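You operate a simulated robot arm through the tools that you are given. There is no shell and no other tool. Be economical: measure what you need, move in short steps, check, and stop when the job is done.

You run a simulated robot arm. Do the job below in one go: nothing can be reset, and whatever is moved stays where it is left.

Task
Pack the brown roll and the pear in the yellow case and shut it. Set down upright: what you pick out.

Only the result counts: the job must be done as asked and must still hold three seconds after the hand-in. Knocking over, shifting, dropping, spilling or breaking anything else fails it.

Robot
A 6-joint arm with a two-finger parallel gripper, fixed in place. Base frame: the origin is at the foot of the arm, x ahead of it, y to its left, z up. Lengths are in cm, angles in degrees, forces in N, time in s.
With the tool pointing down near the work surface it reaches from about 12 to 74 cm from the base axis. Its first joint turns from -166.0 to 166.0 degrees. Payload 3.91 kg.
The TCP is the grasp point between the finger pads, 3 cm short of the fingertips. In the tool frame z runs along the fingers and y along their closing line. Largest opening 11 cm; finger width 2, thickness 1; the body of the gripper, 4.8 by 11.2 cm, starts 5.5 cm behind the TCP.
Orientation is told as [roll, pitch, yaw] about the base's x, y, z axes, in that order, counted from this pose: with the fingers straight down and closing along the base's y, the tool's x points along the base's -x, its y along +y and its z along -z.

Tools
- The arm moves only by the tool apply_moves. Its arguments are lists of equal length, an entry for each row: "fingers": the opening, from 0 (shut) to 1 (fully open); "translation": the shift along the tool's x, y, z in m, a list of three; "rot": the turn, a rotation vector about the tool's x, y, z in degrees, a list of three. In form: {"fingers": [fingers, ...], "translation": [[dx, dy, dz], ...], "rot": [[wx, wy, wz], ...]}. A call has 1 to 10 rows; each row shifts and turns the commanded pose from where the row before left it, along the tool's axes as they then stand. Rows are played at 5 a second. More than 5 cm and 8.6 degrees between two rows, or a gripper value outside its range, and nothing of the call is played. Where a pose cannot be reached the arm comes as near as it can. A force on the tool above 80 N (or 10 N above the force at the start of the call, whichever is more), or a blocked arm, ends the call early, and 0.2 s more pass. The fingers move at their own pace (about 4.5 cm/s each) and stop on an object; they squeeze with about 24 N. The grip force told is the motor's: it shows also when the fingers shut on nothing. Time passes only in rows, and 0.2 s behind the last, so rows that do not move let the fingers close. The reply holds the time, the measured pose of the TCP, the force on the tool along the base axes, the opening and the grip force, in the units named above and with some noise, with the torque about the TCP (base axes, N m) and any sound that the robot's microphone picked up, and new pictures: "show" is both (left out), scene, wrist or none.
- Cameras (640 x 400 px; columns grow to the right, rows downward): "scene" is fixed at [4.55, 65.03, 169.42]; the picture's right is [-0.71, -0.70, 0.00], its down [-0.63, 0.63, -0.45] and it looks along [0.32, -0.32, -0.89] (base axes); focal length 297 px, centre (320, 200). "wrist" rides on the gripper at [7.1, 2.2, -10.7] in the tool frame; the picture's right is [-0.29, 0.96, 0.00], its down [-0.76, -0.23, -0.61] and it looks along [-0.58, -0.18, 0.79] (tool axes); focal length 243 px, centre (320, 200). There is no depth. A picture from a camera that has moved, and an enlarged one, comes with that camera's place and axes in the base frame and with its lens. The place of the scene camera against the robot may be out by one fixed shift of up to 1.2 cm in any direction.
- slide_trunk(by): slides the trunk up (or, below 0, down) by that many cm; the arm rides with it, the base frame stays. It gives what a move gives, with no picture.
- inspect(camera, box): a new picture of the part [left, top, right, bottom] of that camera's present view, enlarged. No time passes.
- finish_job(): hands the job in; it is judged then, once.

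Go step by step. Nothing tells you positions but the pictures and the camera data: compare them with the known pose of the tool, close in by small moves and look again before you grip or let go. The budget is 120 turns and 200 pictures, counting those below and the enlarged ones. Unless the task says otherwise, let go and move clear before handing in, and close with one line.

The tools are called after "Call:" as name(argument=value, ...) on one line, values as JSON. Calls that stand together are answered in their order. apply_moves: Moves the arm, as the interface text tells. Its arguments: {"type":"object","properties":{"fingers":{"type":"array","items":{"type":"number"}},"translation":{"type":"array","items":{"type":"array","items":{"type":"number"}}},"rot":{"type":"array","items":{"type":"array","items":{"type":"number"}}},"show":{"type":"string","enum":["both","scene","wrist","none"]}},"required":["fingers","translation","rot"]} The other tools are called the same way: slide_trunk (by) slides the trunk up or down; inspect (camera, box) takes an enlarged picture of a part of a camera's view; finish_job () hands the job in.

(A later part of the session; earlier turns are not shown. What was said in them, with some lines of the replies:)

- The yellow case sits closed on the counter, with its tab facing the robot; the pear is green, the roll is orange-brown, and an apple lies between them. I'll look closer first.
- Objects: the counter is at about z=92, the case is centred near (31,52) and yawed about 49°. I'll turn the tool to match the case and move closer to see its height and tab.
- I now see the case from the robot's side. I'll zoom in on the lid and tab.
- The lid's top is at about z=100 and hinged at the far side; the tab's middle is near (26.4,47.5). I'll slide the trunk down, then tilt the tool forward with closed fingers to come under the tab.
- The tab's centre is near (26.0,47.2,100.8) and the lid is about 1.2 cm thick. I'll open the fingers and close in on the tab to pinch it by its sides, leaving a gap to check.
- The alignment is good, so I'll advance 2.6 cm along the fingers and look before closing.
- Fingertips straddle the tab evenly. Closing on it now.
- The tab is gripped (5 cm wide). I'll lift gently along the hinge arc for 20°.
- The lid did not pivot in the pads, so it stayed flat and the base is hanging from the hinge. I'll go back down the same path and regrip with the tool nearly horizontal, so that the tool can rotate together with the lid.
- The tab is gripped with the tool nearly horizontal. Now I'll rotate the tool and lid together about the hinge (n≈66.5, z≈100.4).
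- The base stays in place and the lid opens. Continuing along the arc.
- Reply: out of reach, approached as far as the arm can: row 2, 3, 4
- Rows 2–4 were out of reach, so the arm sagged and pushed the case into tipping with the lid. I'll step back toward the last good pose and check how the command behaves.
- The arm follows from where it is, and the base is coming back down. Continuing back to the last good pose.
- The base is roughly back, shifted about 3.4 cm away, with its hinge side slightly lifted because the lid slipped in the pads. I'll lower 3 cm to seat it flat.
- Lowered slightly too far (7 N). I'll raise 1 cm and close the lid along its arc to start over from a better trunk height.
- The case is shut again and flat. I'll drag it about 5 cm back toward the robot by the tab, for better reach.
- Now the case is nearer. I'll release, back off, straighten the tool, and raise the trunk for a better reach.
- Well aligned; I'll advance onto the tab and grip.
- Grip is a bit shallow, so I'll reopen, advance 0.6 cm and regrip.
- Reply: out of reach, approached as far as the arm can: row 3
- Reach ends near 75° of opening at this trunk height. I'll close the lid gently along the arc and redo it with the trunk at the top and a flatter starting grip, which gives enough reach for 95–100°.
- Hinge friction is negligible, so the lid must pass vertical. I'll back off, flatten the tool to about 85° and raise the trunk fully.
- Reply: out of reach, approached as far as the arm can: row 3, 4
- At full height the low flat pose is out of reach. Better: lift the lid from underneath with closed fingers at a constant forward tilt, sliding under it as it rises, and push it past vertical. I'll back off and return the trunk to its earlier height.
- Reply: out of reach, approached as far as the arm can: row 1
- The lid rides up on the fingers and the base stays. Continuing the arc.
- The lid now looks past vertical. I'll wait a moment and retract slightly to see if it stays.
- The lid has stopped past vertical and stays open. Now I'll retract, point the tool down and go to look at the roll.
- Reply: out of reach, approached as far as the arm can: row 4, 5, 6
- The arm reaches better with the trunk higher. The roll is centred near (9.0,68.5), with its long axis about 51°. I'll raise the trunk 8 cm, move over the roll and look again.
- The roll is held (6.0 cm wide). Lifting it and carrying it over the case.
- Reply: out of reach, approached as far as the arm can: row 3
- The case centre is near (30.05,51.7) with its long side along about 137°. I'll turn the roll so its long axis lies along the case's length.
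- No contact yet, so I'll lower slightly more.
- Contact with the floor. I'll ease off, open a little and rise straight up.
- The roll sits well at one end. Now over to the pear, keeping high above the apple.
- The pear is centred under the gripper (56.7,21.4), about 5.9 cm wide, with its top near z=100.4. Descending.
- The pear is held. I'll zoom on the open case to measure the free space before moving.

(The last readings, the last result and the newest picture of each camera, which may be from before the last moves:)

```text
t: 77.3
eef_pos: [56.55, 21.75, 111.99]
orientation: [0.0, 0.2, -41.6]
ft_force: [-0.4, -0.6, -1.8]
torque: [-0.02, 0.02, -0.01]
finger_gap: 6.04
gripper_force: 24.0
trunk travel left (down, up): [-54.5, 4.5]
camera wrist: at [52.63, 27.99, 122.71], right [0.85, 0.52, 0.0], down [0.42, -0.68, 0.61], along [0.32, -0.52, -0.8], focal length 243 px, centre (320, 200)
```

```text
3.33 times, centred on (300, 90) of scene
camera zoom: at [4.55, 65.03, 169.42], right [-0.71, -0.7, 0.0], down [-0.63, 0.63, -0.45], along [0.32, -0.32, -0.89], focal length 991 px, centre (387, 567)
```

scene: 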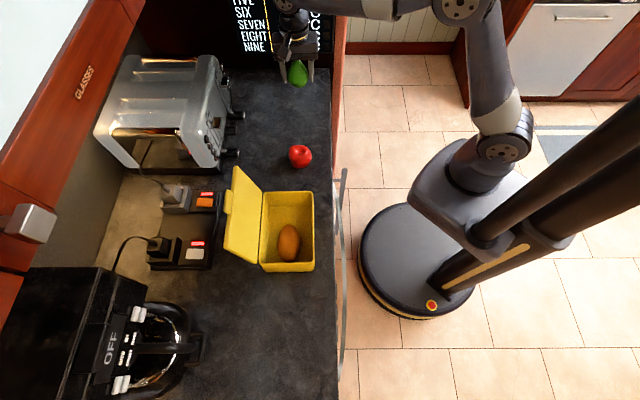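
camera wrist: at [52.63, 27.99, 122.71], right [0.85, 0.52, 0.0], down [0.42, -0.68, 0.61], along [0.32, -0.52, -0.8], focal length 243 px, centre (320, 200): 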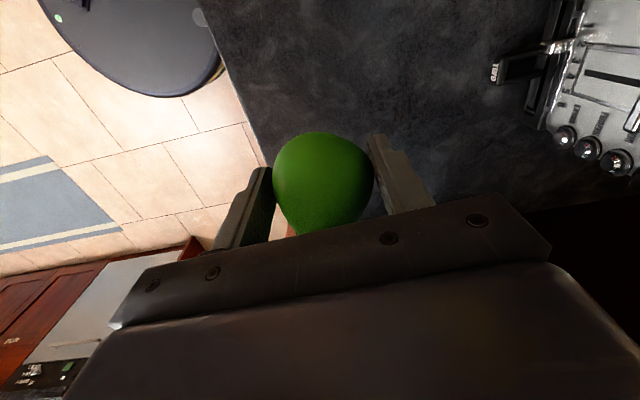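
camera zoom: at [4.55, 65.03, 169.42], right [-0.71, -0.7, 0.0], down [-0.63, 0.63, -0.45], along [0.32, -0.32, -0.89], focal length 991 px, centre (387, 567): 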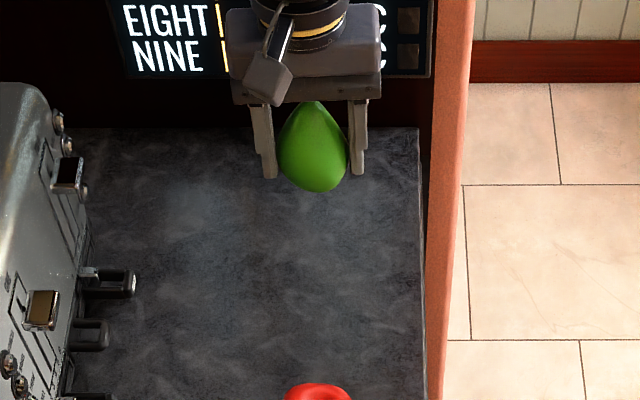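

The pear hangs upright. Now carrying it over the free end of the case, target (34.2,47.8).

Call:
apply_moves(fingers=[0.3, 0.3, 0.3, 0.3, 0.3, 0.3, 0.3, 0.3, 0.3], translation=[[0.02, 0.003, 0], [0.045, 0.006, 0], [0.045, 0.006, 0], [0.045, 0.006, 0], [0.045, 0.006, 0], [0.045, 0.006, 0], [0.045, 0.006, 0], [0.03, 0.005, 0], [0.0197, 0.003, 0]], rot=[[0, 0, 0], [0, 0, 0], [0, 0, 0], [0, 0, 0], [0, 0, 0], [0, 0, 0], [0, 0, 0], [0, 0, 0], [0, 0, 0]])

Call:
inspect(camera="wrist", box=[150, 0, 490, 240])

Call:
inspect(camera="scene", box=[210, 160, 330, 280])

```text
t: 79.3
eef_pos: [34.2, 47.87, 112.05]
orientation: [0.0, 0.1, -41.6]
ft_force: [-0.6, -0.4, -1.6]
torque: [0.03, 0.04, 0.01]
finger_gap: 6.02
gripper_force: 24.2
trunk travel left (down, up): [-54.5, 4.5]
camera wrist: at [30.47, 54.16, 122.78], right [0.85, 0.52, 0.0], down [0.42, -0.68, 0.61], along [0.32, -0.52, -0.8], focal length 243 px, centre (320, 200)
```

scene: 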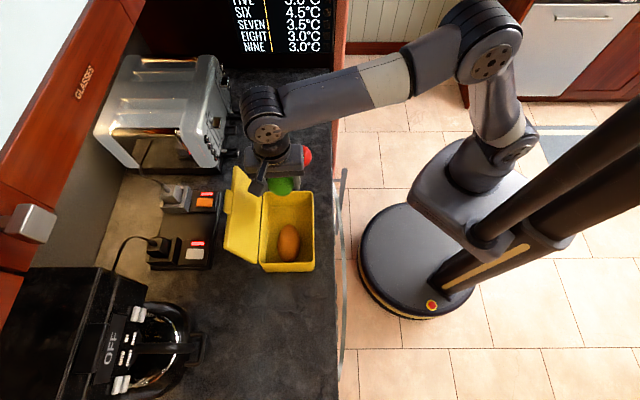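
wrist: 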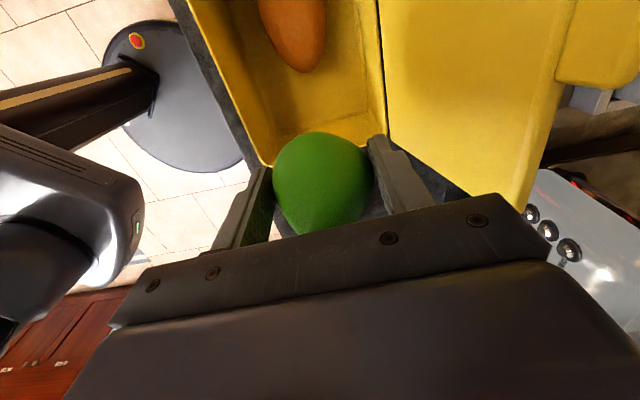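

```text
1.67 times, centred on (320, 120) of wrist
camera zoom: at [30.47, 54.16, 122.78], right [0.85, 0.52, 0.0], down [0.42, -0.68, 0.61], along [0.32, -0.52, -0.8], focal length 404 px, centre (320, 333)
```

zoom: 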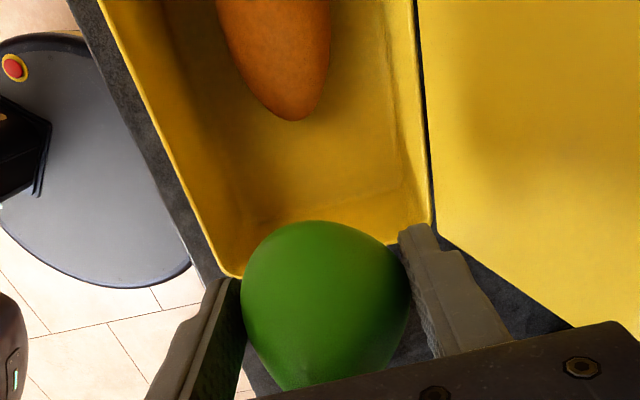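

```text
3.33 times, centred on (270, 220) of scene
camera zoom: at [4.55, 65.03, 169.42], right [-0.71, -0.7, 0.0], down [-0.63, 0.63, -0.45], along [0.32, -0.32, -0.89], focal length 991 px, centre (487, 133)
```

zoom: 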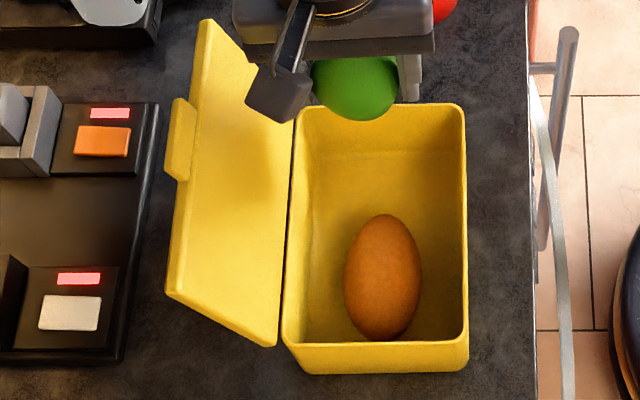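

Call:
apply_moves(fingers=[0.3, 0.3, 0.3], translation=[[-0.002, 0.001, 0.03], [0, 0, 0.03], [0, 0, 0.03]], rot=[[0, 0, 0], [0, 0, 0], [0, 0, 0]], show="none")

Call:
inspect(camera="wrist", box=[150, 0, 490, 240])

Call:
inspect(camera="scene", box=[210, 160, 330, 280])

```text
t: 80.1
eef_pos: [34.52, 47.88, 102.98]
orientation: [0.1, 0.1, -41.6]
ft_force: [-0.2, -0.6, -1.2]
torque: [-0.02, -0.03, 0.0]
finger_gap: 6.01
gripper_force: 24.8
trunk travel left (down, up): [-54.5, 4.5]
```

```text
1.67 times, centred on (320, 120) of wrist
camera zoom: at [30.64, 54.11, 113.74], right [0.85, 0.52, 0.0], down [0.42, -0.68, 0.61], along [0.32, -0.52, -0.8], focal length 404 px, centre (320, 333)
```

zoom: 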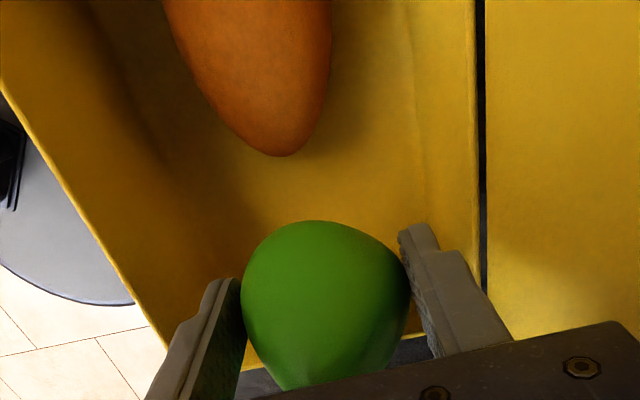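

```text
3.33 times, centred on (270, 220) of scene
camera zoom: at [4.55, 65.03, 169.42], right [-0.71, -0.7, 0.0], down [-0.63, 0.63, -0.45], along [0.32, -0.32, -0.89], focal length 991 px, centre (487, 133)
```

zoom: 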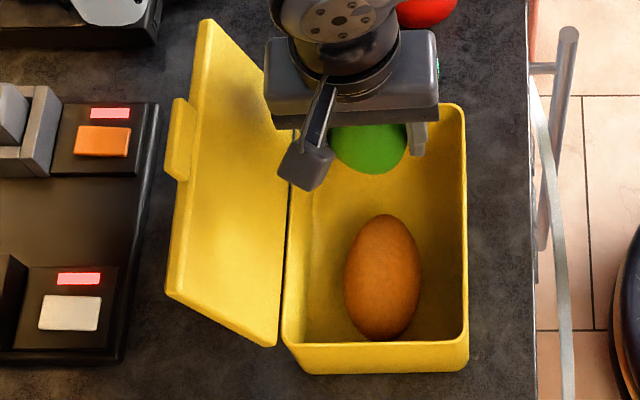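

Call:
apply_moves(fingers=[0.3, 0.3, 0.3, 0.3], translation=[[0, 0, 0.02], [0, 0, 0.02], [0, 0, 0.015], [0, 0, 0.006]], rot=[[0, 0, 0], [0, 0, 0], [0, 0, 0], [0, 0, 0]], show="none")

Call:
inspect(camera="wrist", box=[150, 0, 490, 240])

```text
t: 81.1
eef_pos: [34.54, 47.79, 96.97]
orientation: [0.1, 0.2, -41.6]
ft_force: [-0.2, 0.6, -1.3]
torque: [0.02, 0.06, 0.0]
finger_gap: 6.03
gripper_force: 24.1
trunk travel left (down, up): [-54.5, 4.5]
```

```text
1.67 times, centred on (320, 120) of wrist
camera zoom: at [30.65, 54.05, 107.64], right [0.85, 0.52, 0.0], down [0.42, -0.68, 0.61], along [0.32, -0.52, -0.8], focal length 404 px, centre (320, 333)
```

zoom: 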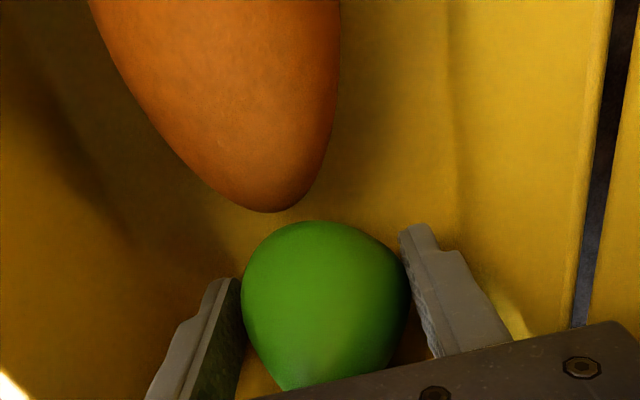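

Clear of the roll. Lowering gently to contact.

Call:
apply_moves(fingers=[0.3, 0.3, 0.3], translation=[[0, 0, 0.002], [0, 0, 0.0015], [0, 0, 0]], rot=[[0, 0, 0], [0, 0, 0], [0, 0, 0]], show="none")

```text
t: 81.9
eef_pos: [34.54, 47.61, 96.64]
orientation: [0.1, 0.0, -41.7]
ft_force: [-1.4, 1.4, -1.0]
torque: [0.05, 0.0, 0.0]
finger_gap: 6.03
gripper_force: 24.0
trunk travel left (down, up): [-54.5, 4.5]
```

Call:
apply_moves(fingers=[0.3, 0.3, 0.3], translation=[[0, 0, 0.0015], [0, 0, 0.001], [0, 0, 0]], rot=[[0, 0, 0], [0, 0, 0], [0, 0, 0]], show="none")

```text
t: 82.7
eef_pos: [34.56, 47.77, 96.52]
orientation: [0.2, 0.2, -41.6]
ft_force: [-0.1, -0.2, 4.4]
torque: [0.05, -0.13, 0.01]
finger_gap: 6.02
gripper_force: 24.2
trunk travel left (down, up): [-54.5, 4.5]
```

Contact (4 N). Releasing and rising straight up.

Call:
apply_moves(fingers=[0.6, 0.66, 0.66, 0.66, 0.66, 0.66, 0.66, 0.66, 0.66], translation=[[0, 0, 0], [0, 0, 0], [0, 0, 0], [0, 0, 0], [0, 0, -0.015], [0, 0, -0.03], [0, 0, -0.04], [0, 0, -0.04], [0, 0, -0.04]], rot=[[0, 0, 0], [0, 0, 0], [0, 0, 0], [0, 0, 0], [0, 0, 0], [0, 0, 0], [0, 0, 0], [0, 0, 0], [0, 0, 0]])

Call:
inspect(camera="scene", box=[210, 160, 330, 280])

Call:
inspect(camera="wrist", box=[150, 0, 490, 240])

```text
t: 84.7
eef_pos: [34.44, 47.74, 112.88]
orientation: [0.1, 0.2, -41.5]
ft_force: [-1.0, 0.0, -0.8]
torque: [0.01, -0.02, -0.01]
finger_gap: 7.26
gripper_force: 0.0
trunk travel left (down, up): [-54.5, 4.5]
camera wrist: at [30.61, 53.98, 123.68], right [0.85, 0.52, 0.0], down [0.42, -0.68, 0.61], along [0.32, -0.52, -0.8], focal length 243 px, centre (320, 200)
```

scene: 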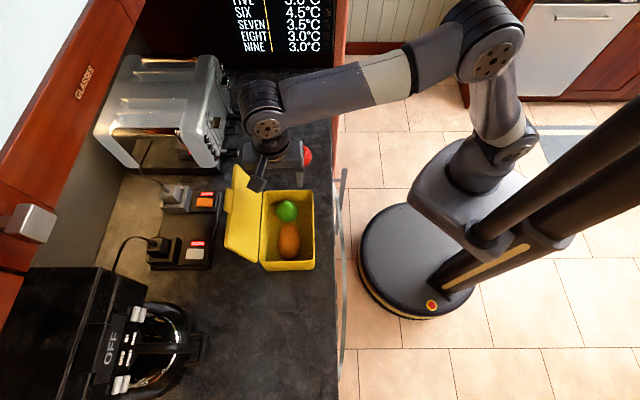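
wrist: 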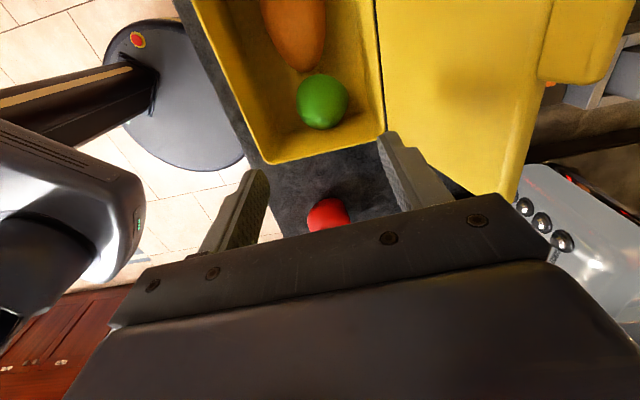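

```text
3.33 times, centred on (270, 220) of scene
camera zoom: at [4.55, 65.03, 169.42], right [-0.71, -0.7, 0.0], down [-0.63, 0.63, -0.45], along [0.32, -0.32, -0.89], focal length 991 px, centre (487, 133)
```

zoom: 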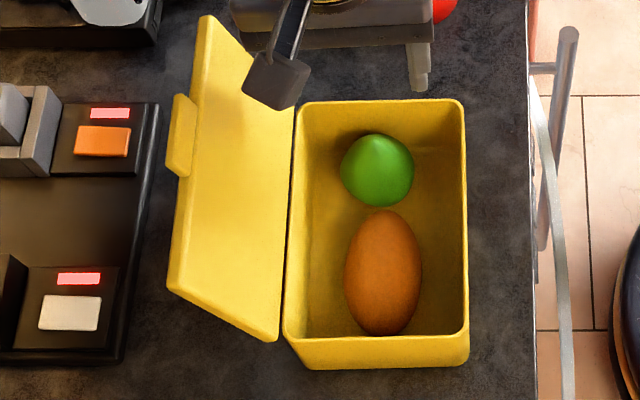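

```text
1.67 times, centred on (320, 120) of wrist
camera zoom: at [30.61, 53.98, 123.68], right [0.85, 0.52, 0.0], down [0.42, -0.68, 0.61], along [0.32, -0.52, -0.8], focal length 404 px, centre (320, 333)
```

zoom: 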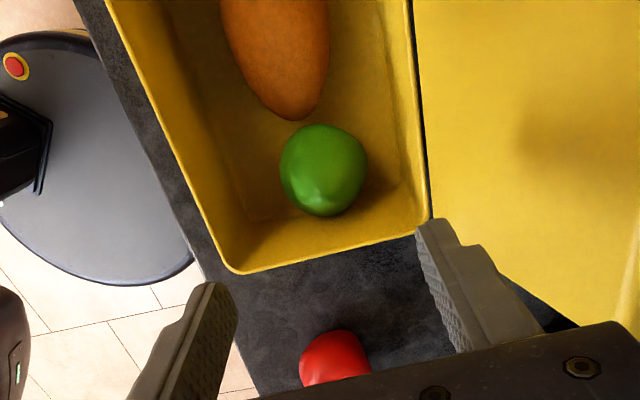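

Both items are in, with the pear upright. To close, I'll straddle the tab at the top of the open lid, with fingers on both sides, and guide it down. First up and over the lid with a slight outward tilt.

Call:
apply_moves(fingers=[0.5, 0.5, 0.5, 0.5, 0.5, 0.5, 0.5, 0.5], translation=[[0, 0, -0.045], [0, 0, -0.045], [0, 0, 0], [0, 0, 0], [0, 0, 0], [0.0176, 0.0283, 0.0102], [0.0176, 0.0283, 0.0102], [0.0176, 0.0283, 0.0102]], rot=[[0, 0, 0], [0, 0, 0], [-6.7, 0, 0], [-6.7, 0, 0], [-6.6, 0, 0], [0, 0, 0], [0, 0, 0], [0, 0, 0]])

Call:
inspect(camera="scene", box=[210, 150, 340, 280])

Call:
inspect(camera="wrist", box=[150, 0, 490, 240])

```text
t: 86.5
eef_pos: [36.62, 58.07, 121.91]
orientation: [20.1, 0.1, -41.5]
ft_force: [-0.7, -0.6, -0.9]
torque: [0.0, 0.04, -0.01]
finger_gap: 5.51
gripper_force: 0.0
trunk travel left (down, up): [-54.5, 4.5]
camera wrist: at [30.18, 61.45, 132.72], right [0.81, 0.48, 0.33], down [0.29, -0.82, 0.49], along [0.5, -0.31, -0.81], focal length 243 px, centre (320, 200)
```

scene: 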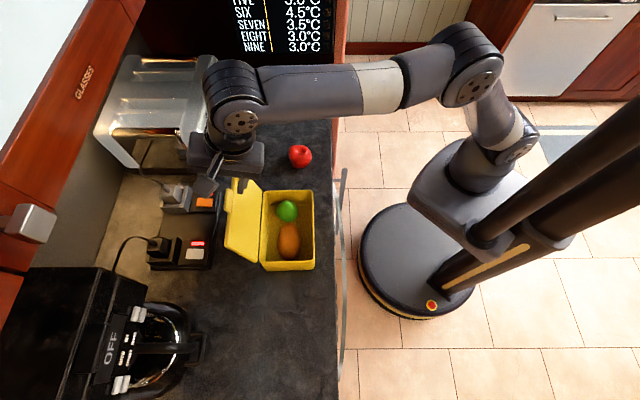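
wrist: 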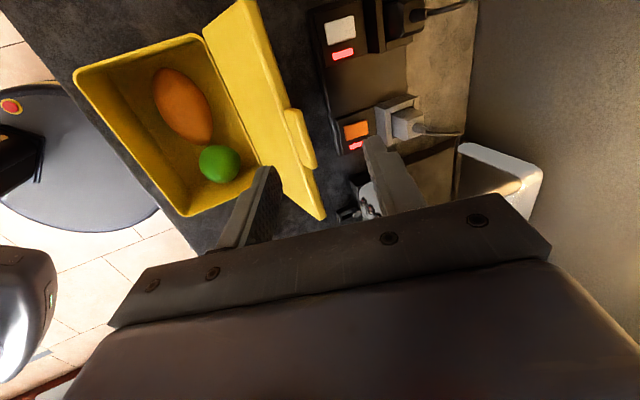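

```text
3.08 times, centred on (275, 215) of scene
camera zoom: at [4.55, 65.03, 169.42], right [-0.71, -0.7, 0.0], down [-0.63, 0.63, -0.45], along [0.32, -0.32, -0.89], focal length 915 px, centre (458, 154)
```

zoom: 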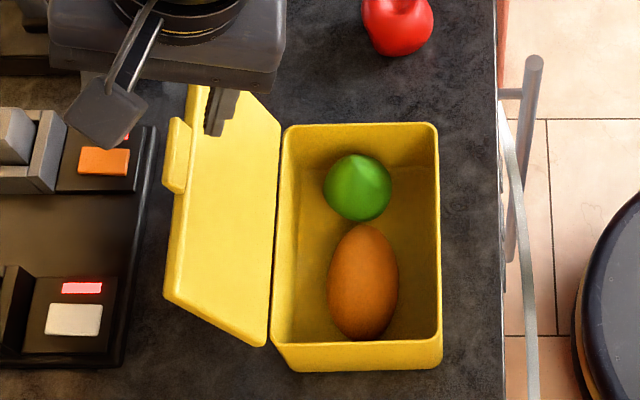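

```text
1.67 times, centred on (320, 120) of wrist
camera zoom: at [30.18, 61.45, 132.72], right [0.81, 0.48, 0.33], down [0.29, -0.82, 0.49], along [0.5, -0.31, -0.81], focal length 404 px, centre (320, 333)
```

zoom: 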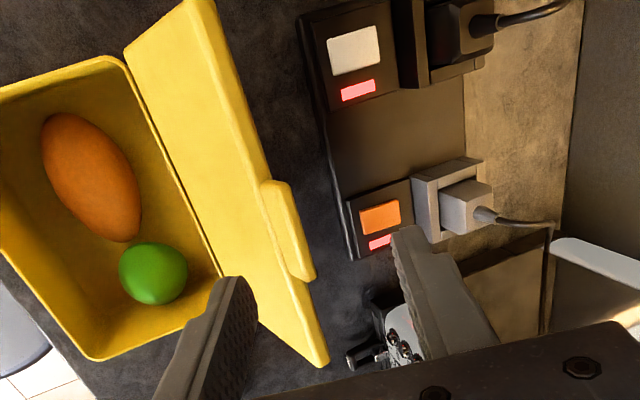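

The tab's centre comes out near (37.2,58.75,114.1), with the lid at about 104°. Descending partway to straddle it.

Call:
apply_moves(fingers=[0.5, 0.5], translation=[[0, -0.0075, 0.0215], [0, -0.0075, 0.0215]], rot=[[0, 0, 0], [0, 0, 0]], show="scene")

Call:
inspect(camera="wrist", box=[150, 0, 490, 240])

```text
t: 87.1
eef_pos: [36.71, 58.0, 117.37]
orientation: [20.2, 0.0, -41.6]
ft_force: [-0.1, -0.6, 0.4]
torque: [-0.01, -0.02, 0.02]
finger_gap: 5.53
gripper_force: 0.0
trunk travel left (down, up): [-54.5, 4.5]
```

scene: 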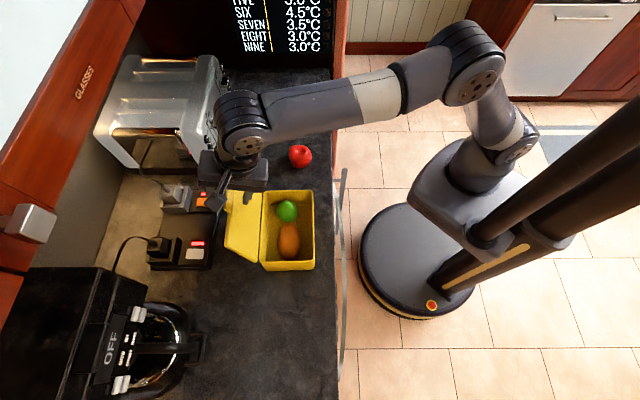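

```text
1.67 times, centred on (320, 120) of wrist
camera zoom: at [30.24, 61.49, 128.14], right [0.81, 0.48, 0.33], down [0.29, -0.82, 0.49], along [0.5, -0.31, -0.81], focal length 404 px, centre (320, 333)
```

zoom: 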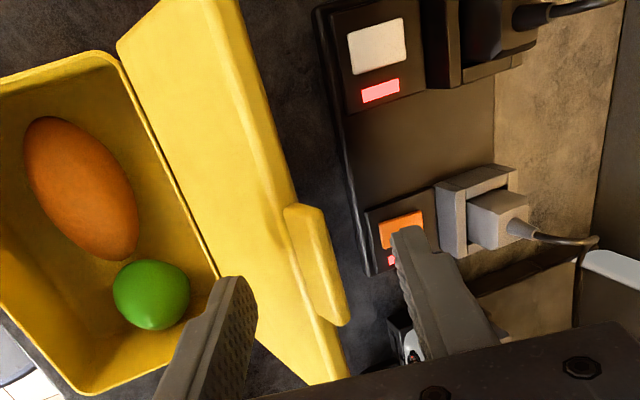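

Call:
apply_moves(fingers=[0.5, 0.5], translation=[[0, -0.002, 0.012], [0, -0.001, 0.011]], rot=[[0, 0, 0], [0, 0, 0]], show="none")

Call:
inspect(camera="wrist", box=[150, 0, 490, 240])

```text
t: 87.7
eef_pos: [36.88, 58.41, 115.1]
orientation: [20.0, 0.2, -41.5]
ft_force: [-0.7, -0.2, 0.9]
torque: [-0.02, 0.03, 0.0]
finger_gap: 5.49
gripper_force: 0.1
trunk travel left (down, up): [-54.5, 4.5]
```

```text
1.67 times, centred on (320, 120) of wrist
camera zoom: at [30.57, 61.85, 125.95], right [0.81, 0.48, 0.33], down [0.29, -0.82, 0.49], along [0.5, -0.3, -0.81], focal length 404 px, centre (320, 333)
```

zoom: 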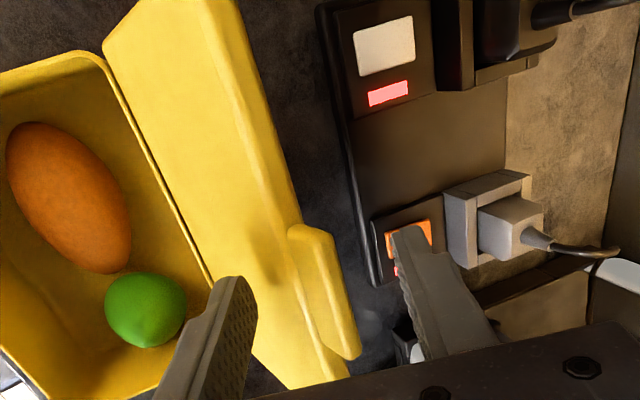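

The tab is straddled. Now pulling the lid slowly over vertical along its arc.

Call:
apply_moves(fingers=[0.45, 0.45, 0.45, 0.45, 0.45, 0.45, 0.45], translation=[[0, -0.0097, -0.0055], [0, -0.0096, -0.0055], [0, -0.0113, -0.0041], [0, -0.0113, -0.0041], [0, -0.0117, -0.002], [0, -0.0118, -0.002], [0, 0, 0]], rot=[[0, 0, 0], [0, 0, 0], [0, 0, 0], [0, 0, 0], [0, 0, 0], [0, 0, 0], [0, 0, 0]])

Call:
inspect(camera="scene", box=[210, 150, 340, 280])

```text
t: 89.3
eef_pos: [32.35, 53.23, 114.92]
orientation: [20.1, 0.1, -41.7]
ft_force: [0.6, 0.0, -0.4]
torque: [-0.03, 0.0, 0.0]
finger_gap: 4.95
gripper_force: 0.1
trunk travel left (down, up): [-54.5, 4.5]
camera wrist: at [25.9, 56.57, 125.87], right [0.81, 0.48, 0.33], down [0.29, -0.82, 0.49], along [0.5, -0.31, -0.81], focal length 243 px, centre (320, 200)
```

scene: 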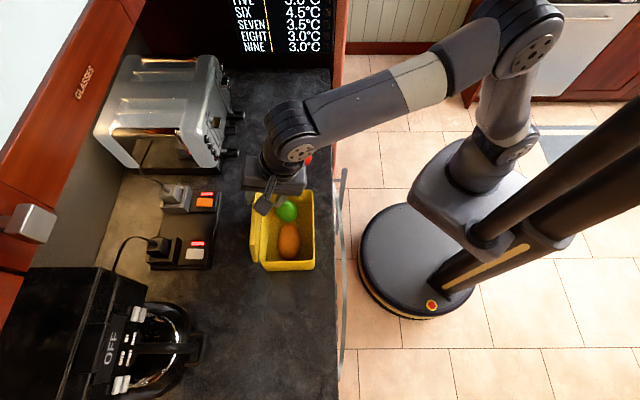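
wrist: 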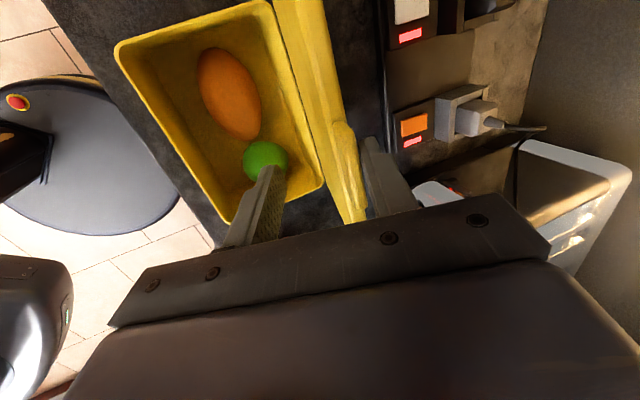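

```text
3.08 times, centred on (275, 215) of scene
camera zoom: at [4.55, 65.03, 169.42], right [-0.71, -0.7, 0.0], down [-0.63, 0.63, -0.45], along [0.32, -0.32, -0.89], focal length 915 px, centre (458, 154)
```

zoom: 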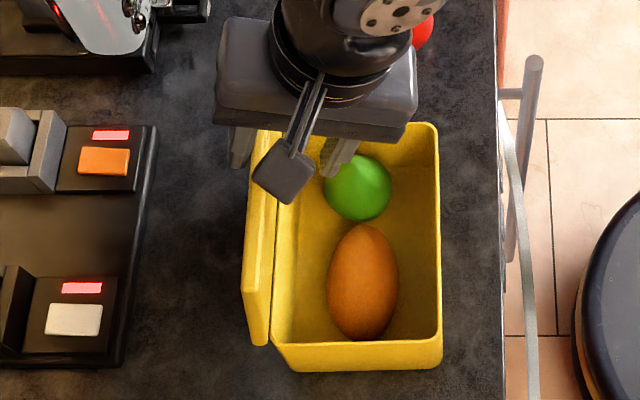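

Call:
apply_moves(fingers=[0.42, 0.42, 0.42, 0.42, 0.42], translation=[[0, -0.012, 0], [0, -0.012, 0], [0, -0.0118, 0.002], [0, -0.0118, 0.002], [0, 0, 0]], rot=[[0, 0, 0], [0, 0, 0], [0, 0, 0], [0, 0, 0], [0, 0, 0]])

Call:
inspect(camera="scene", box=[210, 150, 340, 280])

```text
t: 90.5
eef_pos: [29.42, 50.0, 113.03]
orientation: [20.2, 0.2, -41.6]
ft_force: [-1.4, 0.4, -0.2]
torque: [0.02, 0.03, 0.02]
finger_gap: 4.63
gripper_force: 0.7
trunk travel left (down, up): [-54.5, 4.5]
camera wrist: at [23.04, 53.41, 123.85], right [0.81, 0.48, 0.33], down [0.29, -0.82, 0.49], along [0.5, -0.3, -0.81], focal length 243 px, centre (320, 200)
```

scene: 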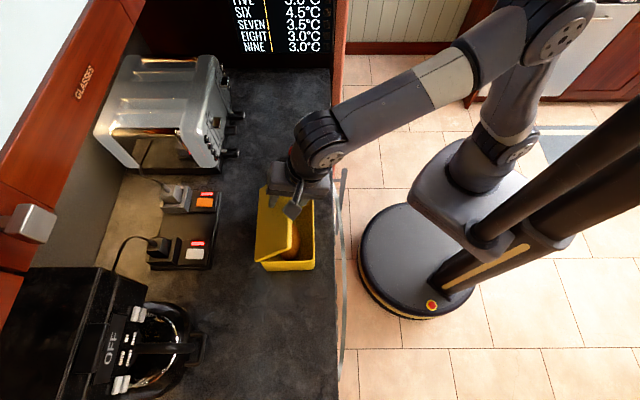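
wrist: 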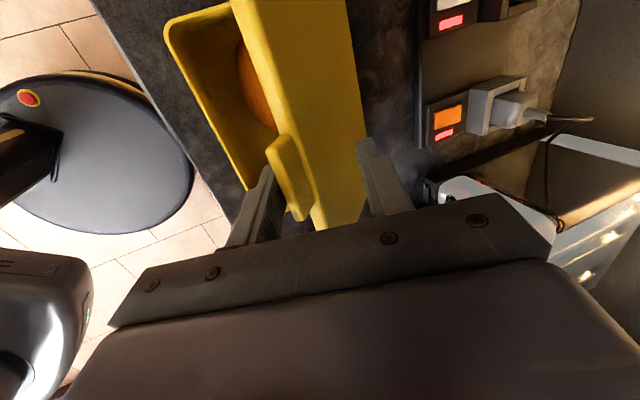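

```text
3.08 times, centred on (275, 215) of scene
camera zoom: at [4.55, 65.03, 169.42], right [-0.71, -0.7, 0.0], down [-0.63, 0.63, -0.45], along [0.32, -0.32, -0.89], focal length 915 px, centre (458, 154)
```

zoom: 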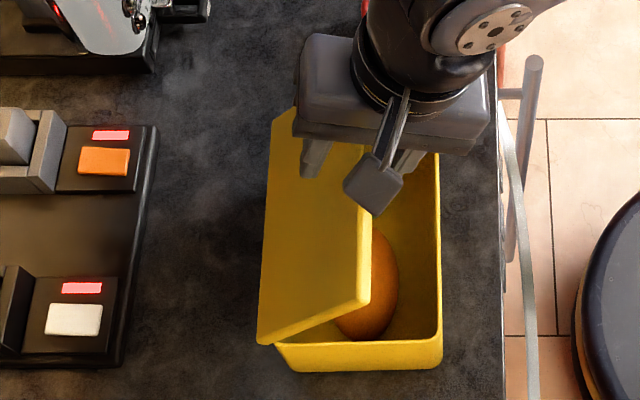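

The lid now rests on the front finger. Lowering it further along the arc.

Call:
apply_moves(fingers=[0.42, 0.42, 0.42, 0.42, 0.42], translation=[[0, -0.0112, 0.0042], [0, -0.0112, 0.0042], [0, -0.0104, 0.006], [0, -0.0104, 0.006], [0, 0, 0]], rot=[[0, 0, 0], [0, 0, 0], [0, 0, 0], [0, 0, 0], [0, 0, 0]])

Call:
inspect(camera="scene", box=[210, 150, 340, 280])

```text
t: 91.7
eef_pos: [27.15, 47.43, 109.55]
orientation: [20.1, 0.1, -41.6]
ft_force: [-0.3, -0.5, -0.4]
torque: [-0.01, 0.03, 0.04]
finger_gap: 4.63
gripper_force: 0.2
trunk travel left (down, up): [-54.5, 4.5]
camera wrist: at [20.83, 50.85, 120.45], right [0.81, 0.48, 0.33], down [0.29, -0.82, 0.49], along [0.5, -0.31, -0.81], focal length 243 px, centre (320, 200)
```

scene: 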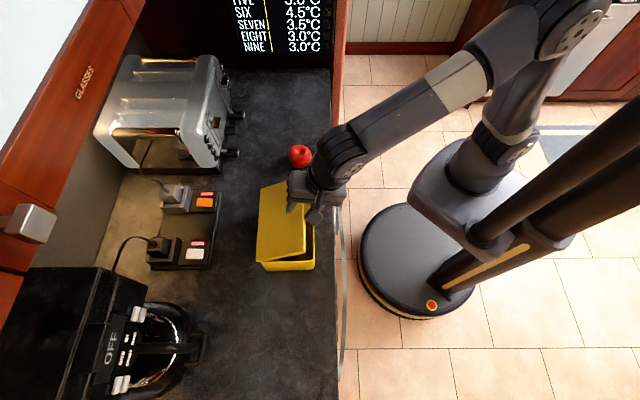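
wrist: 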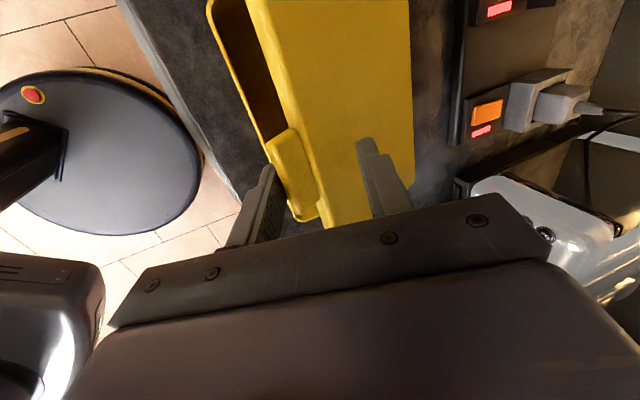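

```text
3.08 times, centred on (275, 215) of scene
camera zoom: at [4.55, 65.03, 169.42], right [-0.71, -0.7, 0.0], down [-0.63, 0.63, -0.45], along [0.32, -0.32, -0.89], focal length 915 px, centre (458, 154)
```

zoom: 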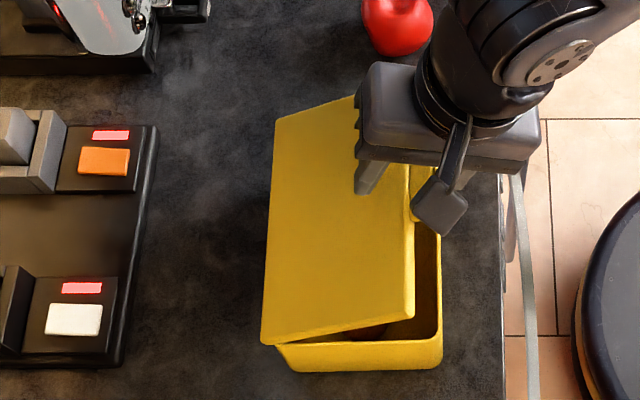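

Call:
apply_moves(fingers=[0.42, 0.42, 0.42, 0.42, 0.42], translation=[[0, -0.0092, 0.0078], [0, -0.0092, 0.0078], [0, -0.0078, 0.0092], [0, -0.0078, 0.0092], [0, 0, 0]], rot=[[0, 0, 0], [0, 0, 0], [0, 0, 0], [0, 0, 0], [0, 0, 0]])

Call:
inspect(camera="scene", box=[210, 150, 340, 280])

Call:
inspect(camera="wrist", box=[150, 0, 490, 240])

```text
t: 92.9
eef_pos: [25.88, 45.96, 105.26]
orientation: [20.2, 0.1, -41.6]
ft_force: [-0.2, -0.4, -0.2]
torque: [-0.06, -0.02, 0.02]
finger_gap: 4.66
gripper_force: 0.5
trunk travel left (down, up): [-54.5, 4.5]
camera wrist: at [19.44, 49.36, 116.06], right [0.81, 0.48, 0.33], down [0.29, -0.82, 0.49], along [0.5, -0.31, -0.81], focal length 243 px, centre (320, 200)
```

scene: 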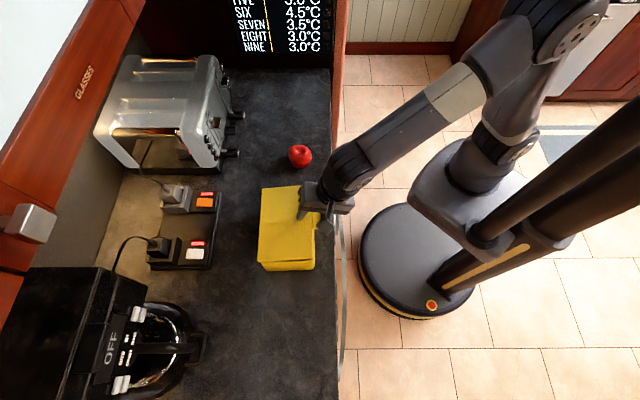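
wrist: 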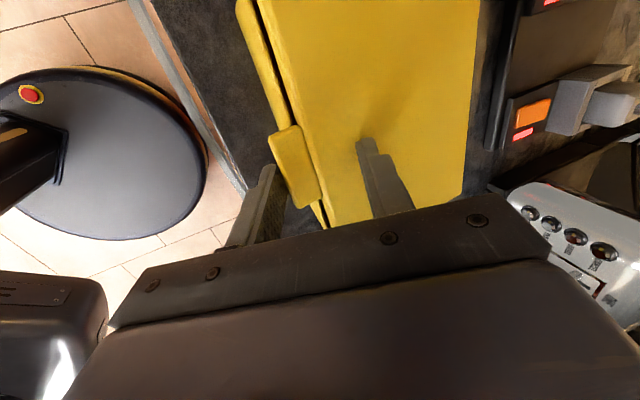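

```text
3.08 times, centred on (275, 215) of scene
camera zoom: at [4.55, 65.03, 169.42], right [-0.71, -0.7, 0.0], down [-0.63, 0.63, -0.45], along [0.32, -0.32, -0.89], focal length 915 px, centre (458, 154)
```

zoom: 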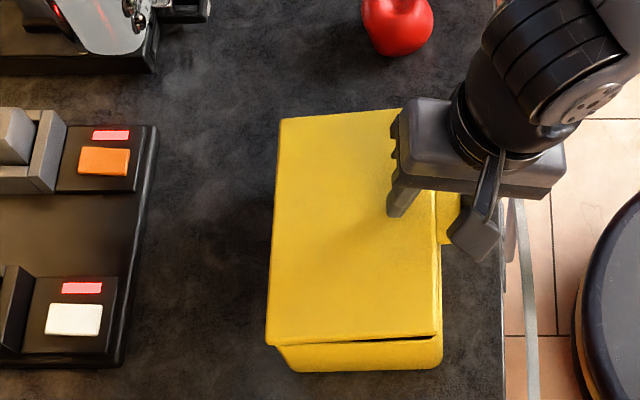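

```text
1.67 times, centred on (320, 120) of wrist
camera zoom: at [19.44, 49.36, 116.06], right [0.81, 0.48, 0.33], down [0.29, -0.82, 0.49], along [0.5, -0.31, -0.81], focal length 404 px, centre (320, 333)
```

zoom: 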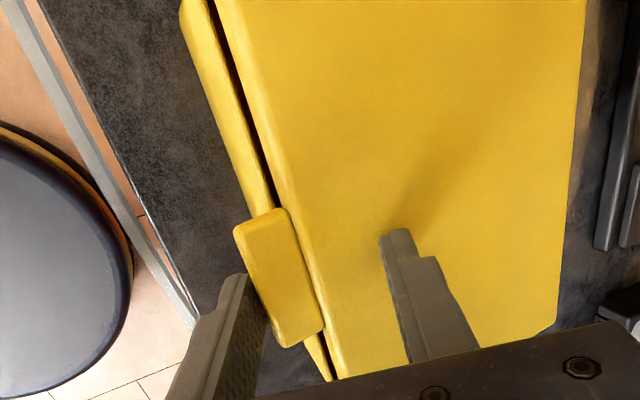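

Nearly shut. I'll slide the front finger out from the tab and see whether the lid seats.

Call:
apply_moves(fingers=[0.42, 0.42, 0.42], translation=[[0, -0.007, -0.0025], [0, -0.008, -0.0029], [0, 0, 0]], rot=[[0, 0, 0], [0, 0, 0], [0, 0, 0]], show="none")

Call:
inspect(camera="scene", box=[240, 170, 340, 280])

Call:
inspect(camera="wrist", box=[150, 0, 490, 240])

```text
t: 93.7
eef_pos: [24.89, 44.77, 105.2]
orientation: [20.0, 0.2, -41.5]
ft_force: [0.1, -0.5, -0.5]
torque: [-0.02, -0.03, 0.0]
finger_gap: 4.6
gripper_force: 0.2
trunk travel left (down, up): [-54.5, 4.5]
```

```text
3.64 times, centred on (290, 225) of scene
camera zoom: at [4.55, 65.03, 169.42], right [-0.71, -0.7, 0.0], down [-0.63, 0.63, -0.45], along [0.32, -0.32, -0.89], focal length 1081 px, centre (429, 109)
```

zoom: 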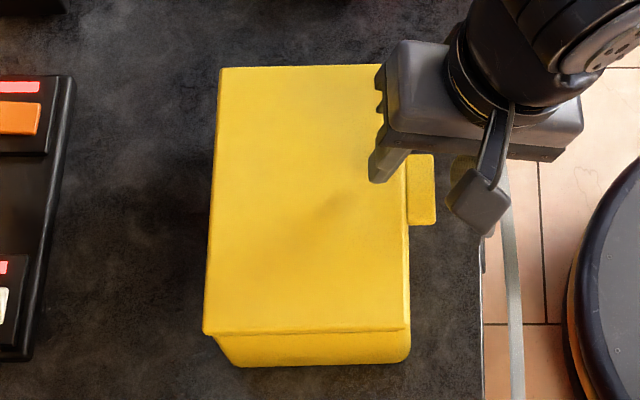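

```text
1.67 times, centred on (320, 120) of wrist
camera zoom: at [18.39, 48.22, 116.11], right [0.81, 0.48, 0.33], down [0.29, -0.82, 0.49], along [0.5, -0.3, -0.81], focal length 404 px, centre (320, 333)
```

zoom: 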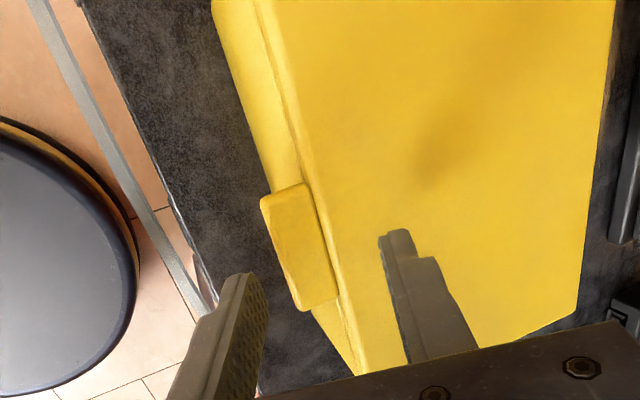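

The lid has dropped shut. I'll retract up and away toward the robot and check the seam.

Call:
apply_moves(fingers=[0.42, 0.42, 0.42, 0.42, 0.42, 0.42], translation=[[0, 0, -0.03], [0, 0, -0.04], [0, -0.03, -0.035], [0, -0.045, 0], [0, 0, 0], [0, 0, 0]], rot=[[0, 0, 0], [0, 0, 0], [0, 0, 0], [0, 0, 0], [6.7, 0, 0], [6.7, 0, 0]])

Call:
inspect(camera="scene", box=[240, 170, 340, 280])

Call:
inspect(camera="wrist", box=[150, 0, 490, 240])

```text
t: 95.1
eef_pos: [17.72, 36.84, 112.59]
orientation: [6.6, 0.1, -41.6]
ft_force: [-0.1, -1.2, -0.1]
torque: [0.0, 0.01, -0.02]
finger_gap: 4.64
gripper_force: 0.1
trunk travel left (down, up): [-54.5, 4.5]
camera wrist: at [13.02, 42.24, 123.46], right [0.85, 0.52, 0.11], down [0.37, -0.73, 0.58], along [0.38, -0.45, -0.81], focal length 243 px, centre (320, 200)
```

scene: 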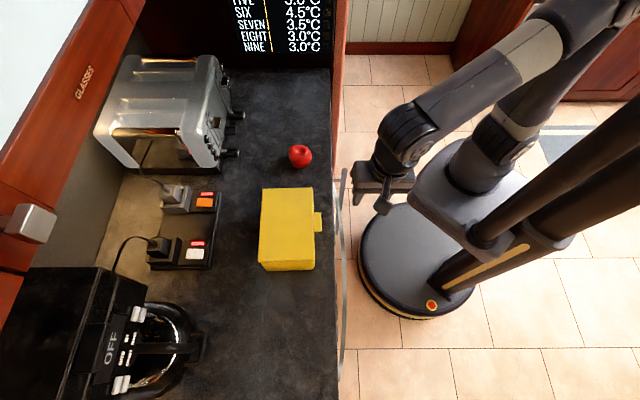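
wrist: 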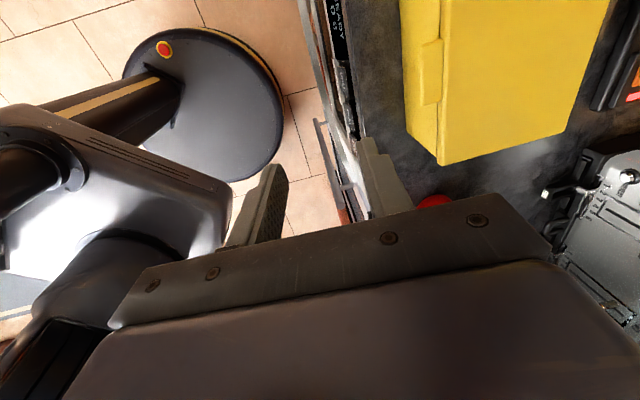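

```text
3.64 times, centred on (290, 225) of scene
camera zoom: at [4.55, 65.03, 169.42], right [-0.71, -0.7, 0.0], down [-0.63, 0.63, -0.45], along [0.32, -0.32, -0.89], focal length 1081 px, centre (429, 109)
```

zoom: 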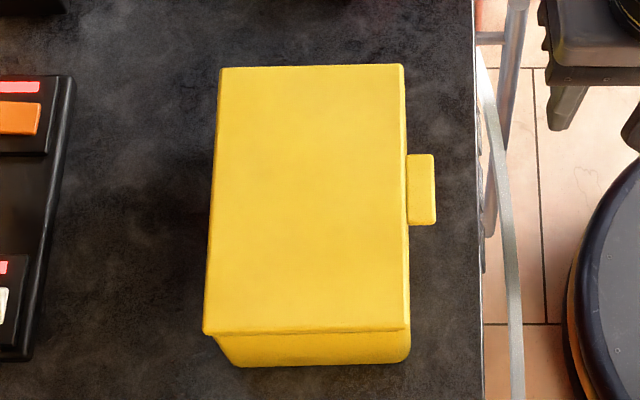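

```text
1.67 times, centred on (320, 120) of wrist
camera zoom: at [13.02, 42.24, 123.46], right [0.85, 0.52, 0.11], down [0.37, -0.73, 0.58], along [0.38, -0.45, -0.81], focal length 404 px, centre (320, 333)
```

zoom: 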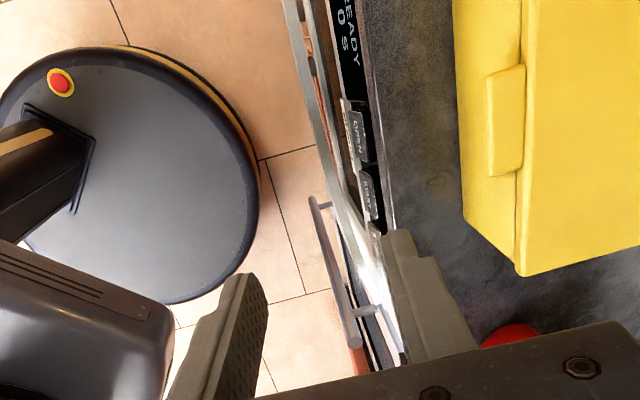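

Call:
inspect(camera="wrist", box=[390, 0, 500, 170])

Call:
inspect(camera="scene", box=[250, 230, 330, 280])

```text
2.35 times, centred on (445, 85) of wrist
camera zoom: at [13.02, 42.24, 123.46], right [0.85, 0.52, 0.11], down [0.37, -0.73, 0.58], along [0.38, -0.45, -0.81], focal length 571 px, centre (26, 471)
```

zoom: 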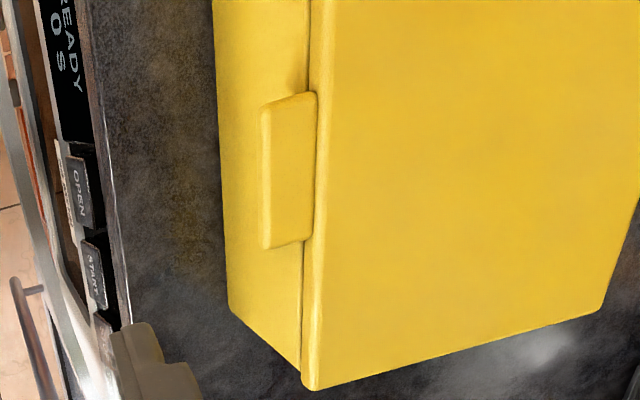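

```text
8.00 times, centred on (290, 255) of scene
camera zoom: at [4.55, 65.03, 169.42], right [-0.71, -0.7, 0.0], down [-0.63, 0.63, -0.45], along [0.32, -0.32, -0.89], focal length 2379 px, centre (560, -240)
```

zoom: 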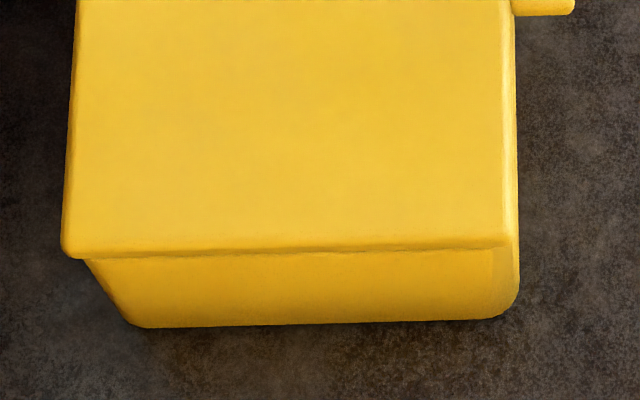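

The lid sits flush all round, the apple has not moved, and the gripper is clear. Handing in.

Call:
finish_job()

```text
The job is handed in.
```

The brown roll and the pear are in the yellow case, with the pear set down upright, and the lid is shut. While I was opening the lid, the case tipped once and slid, so I pulled it back; it now sits a few centimetres nearer the robot and turned by a degree or two.
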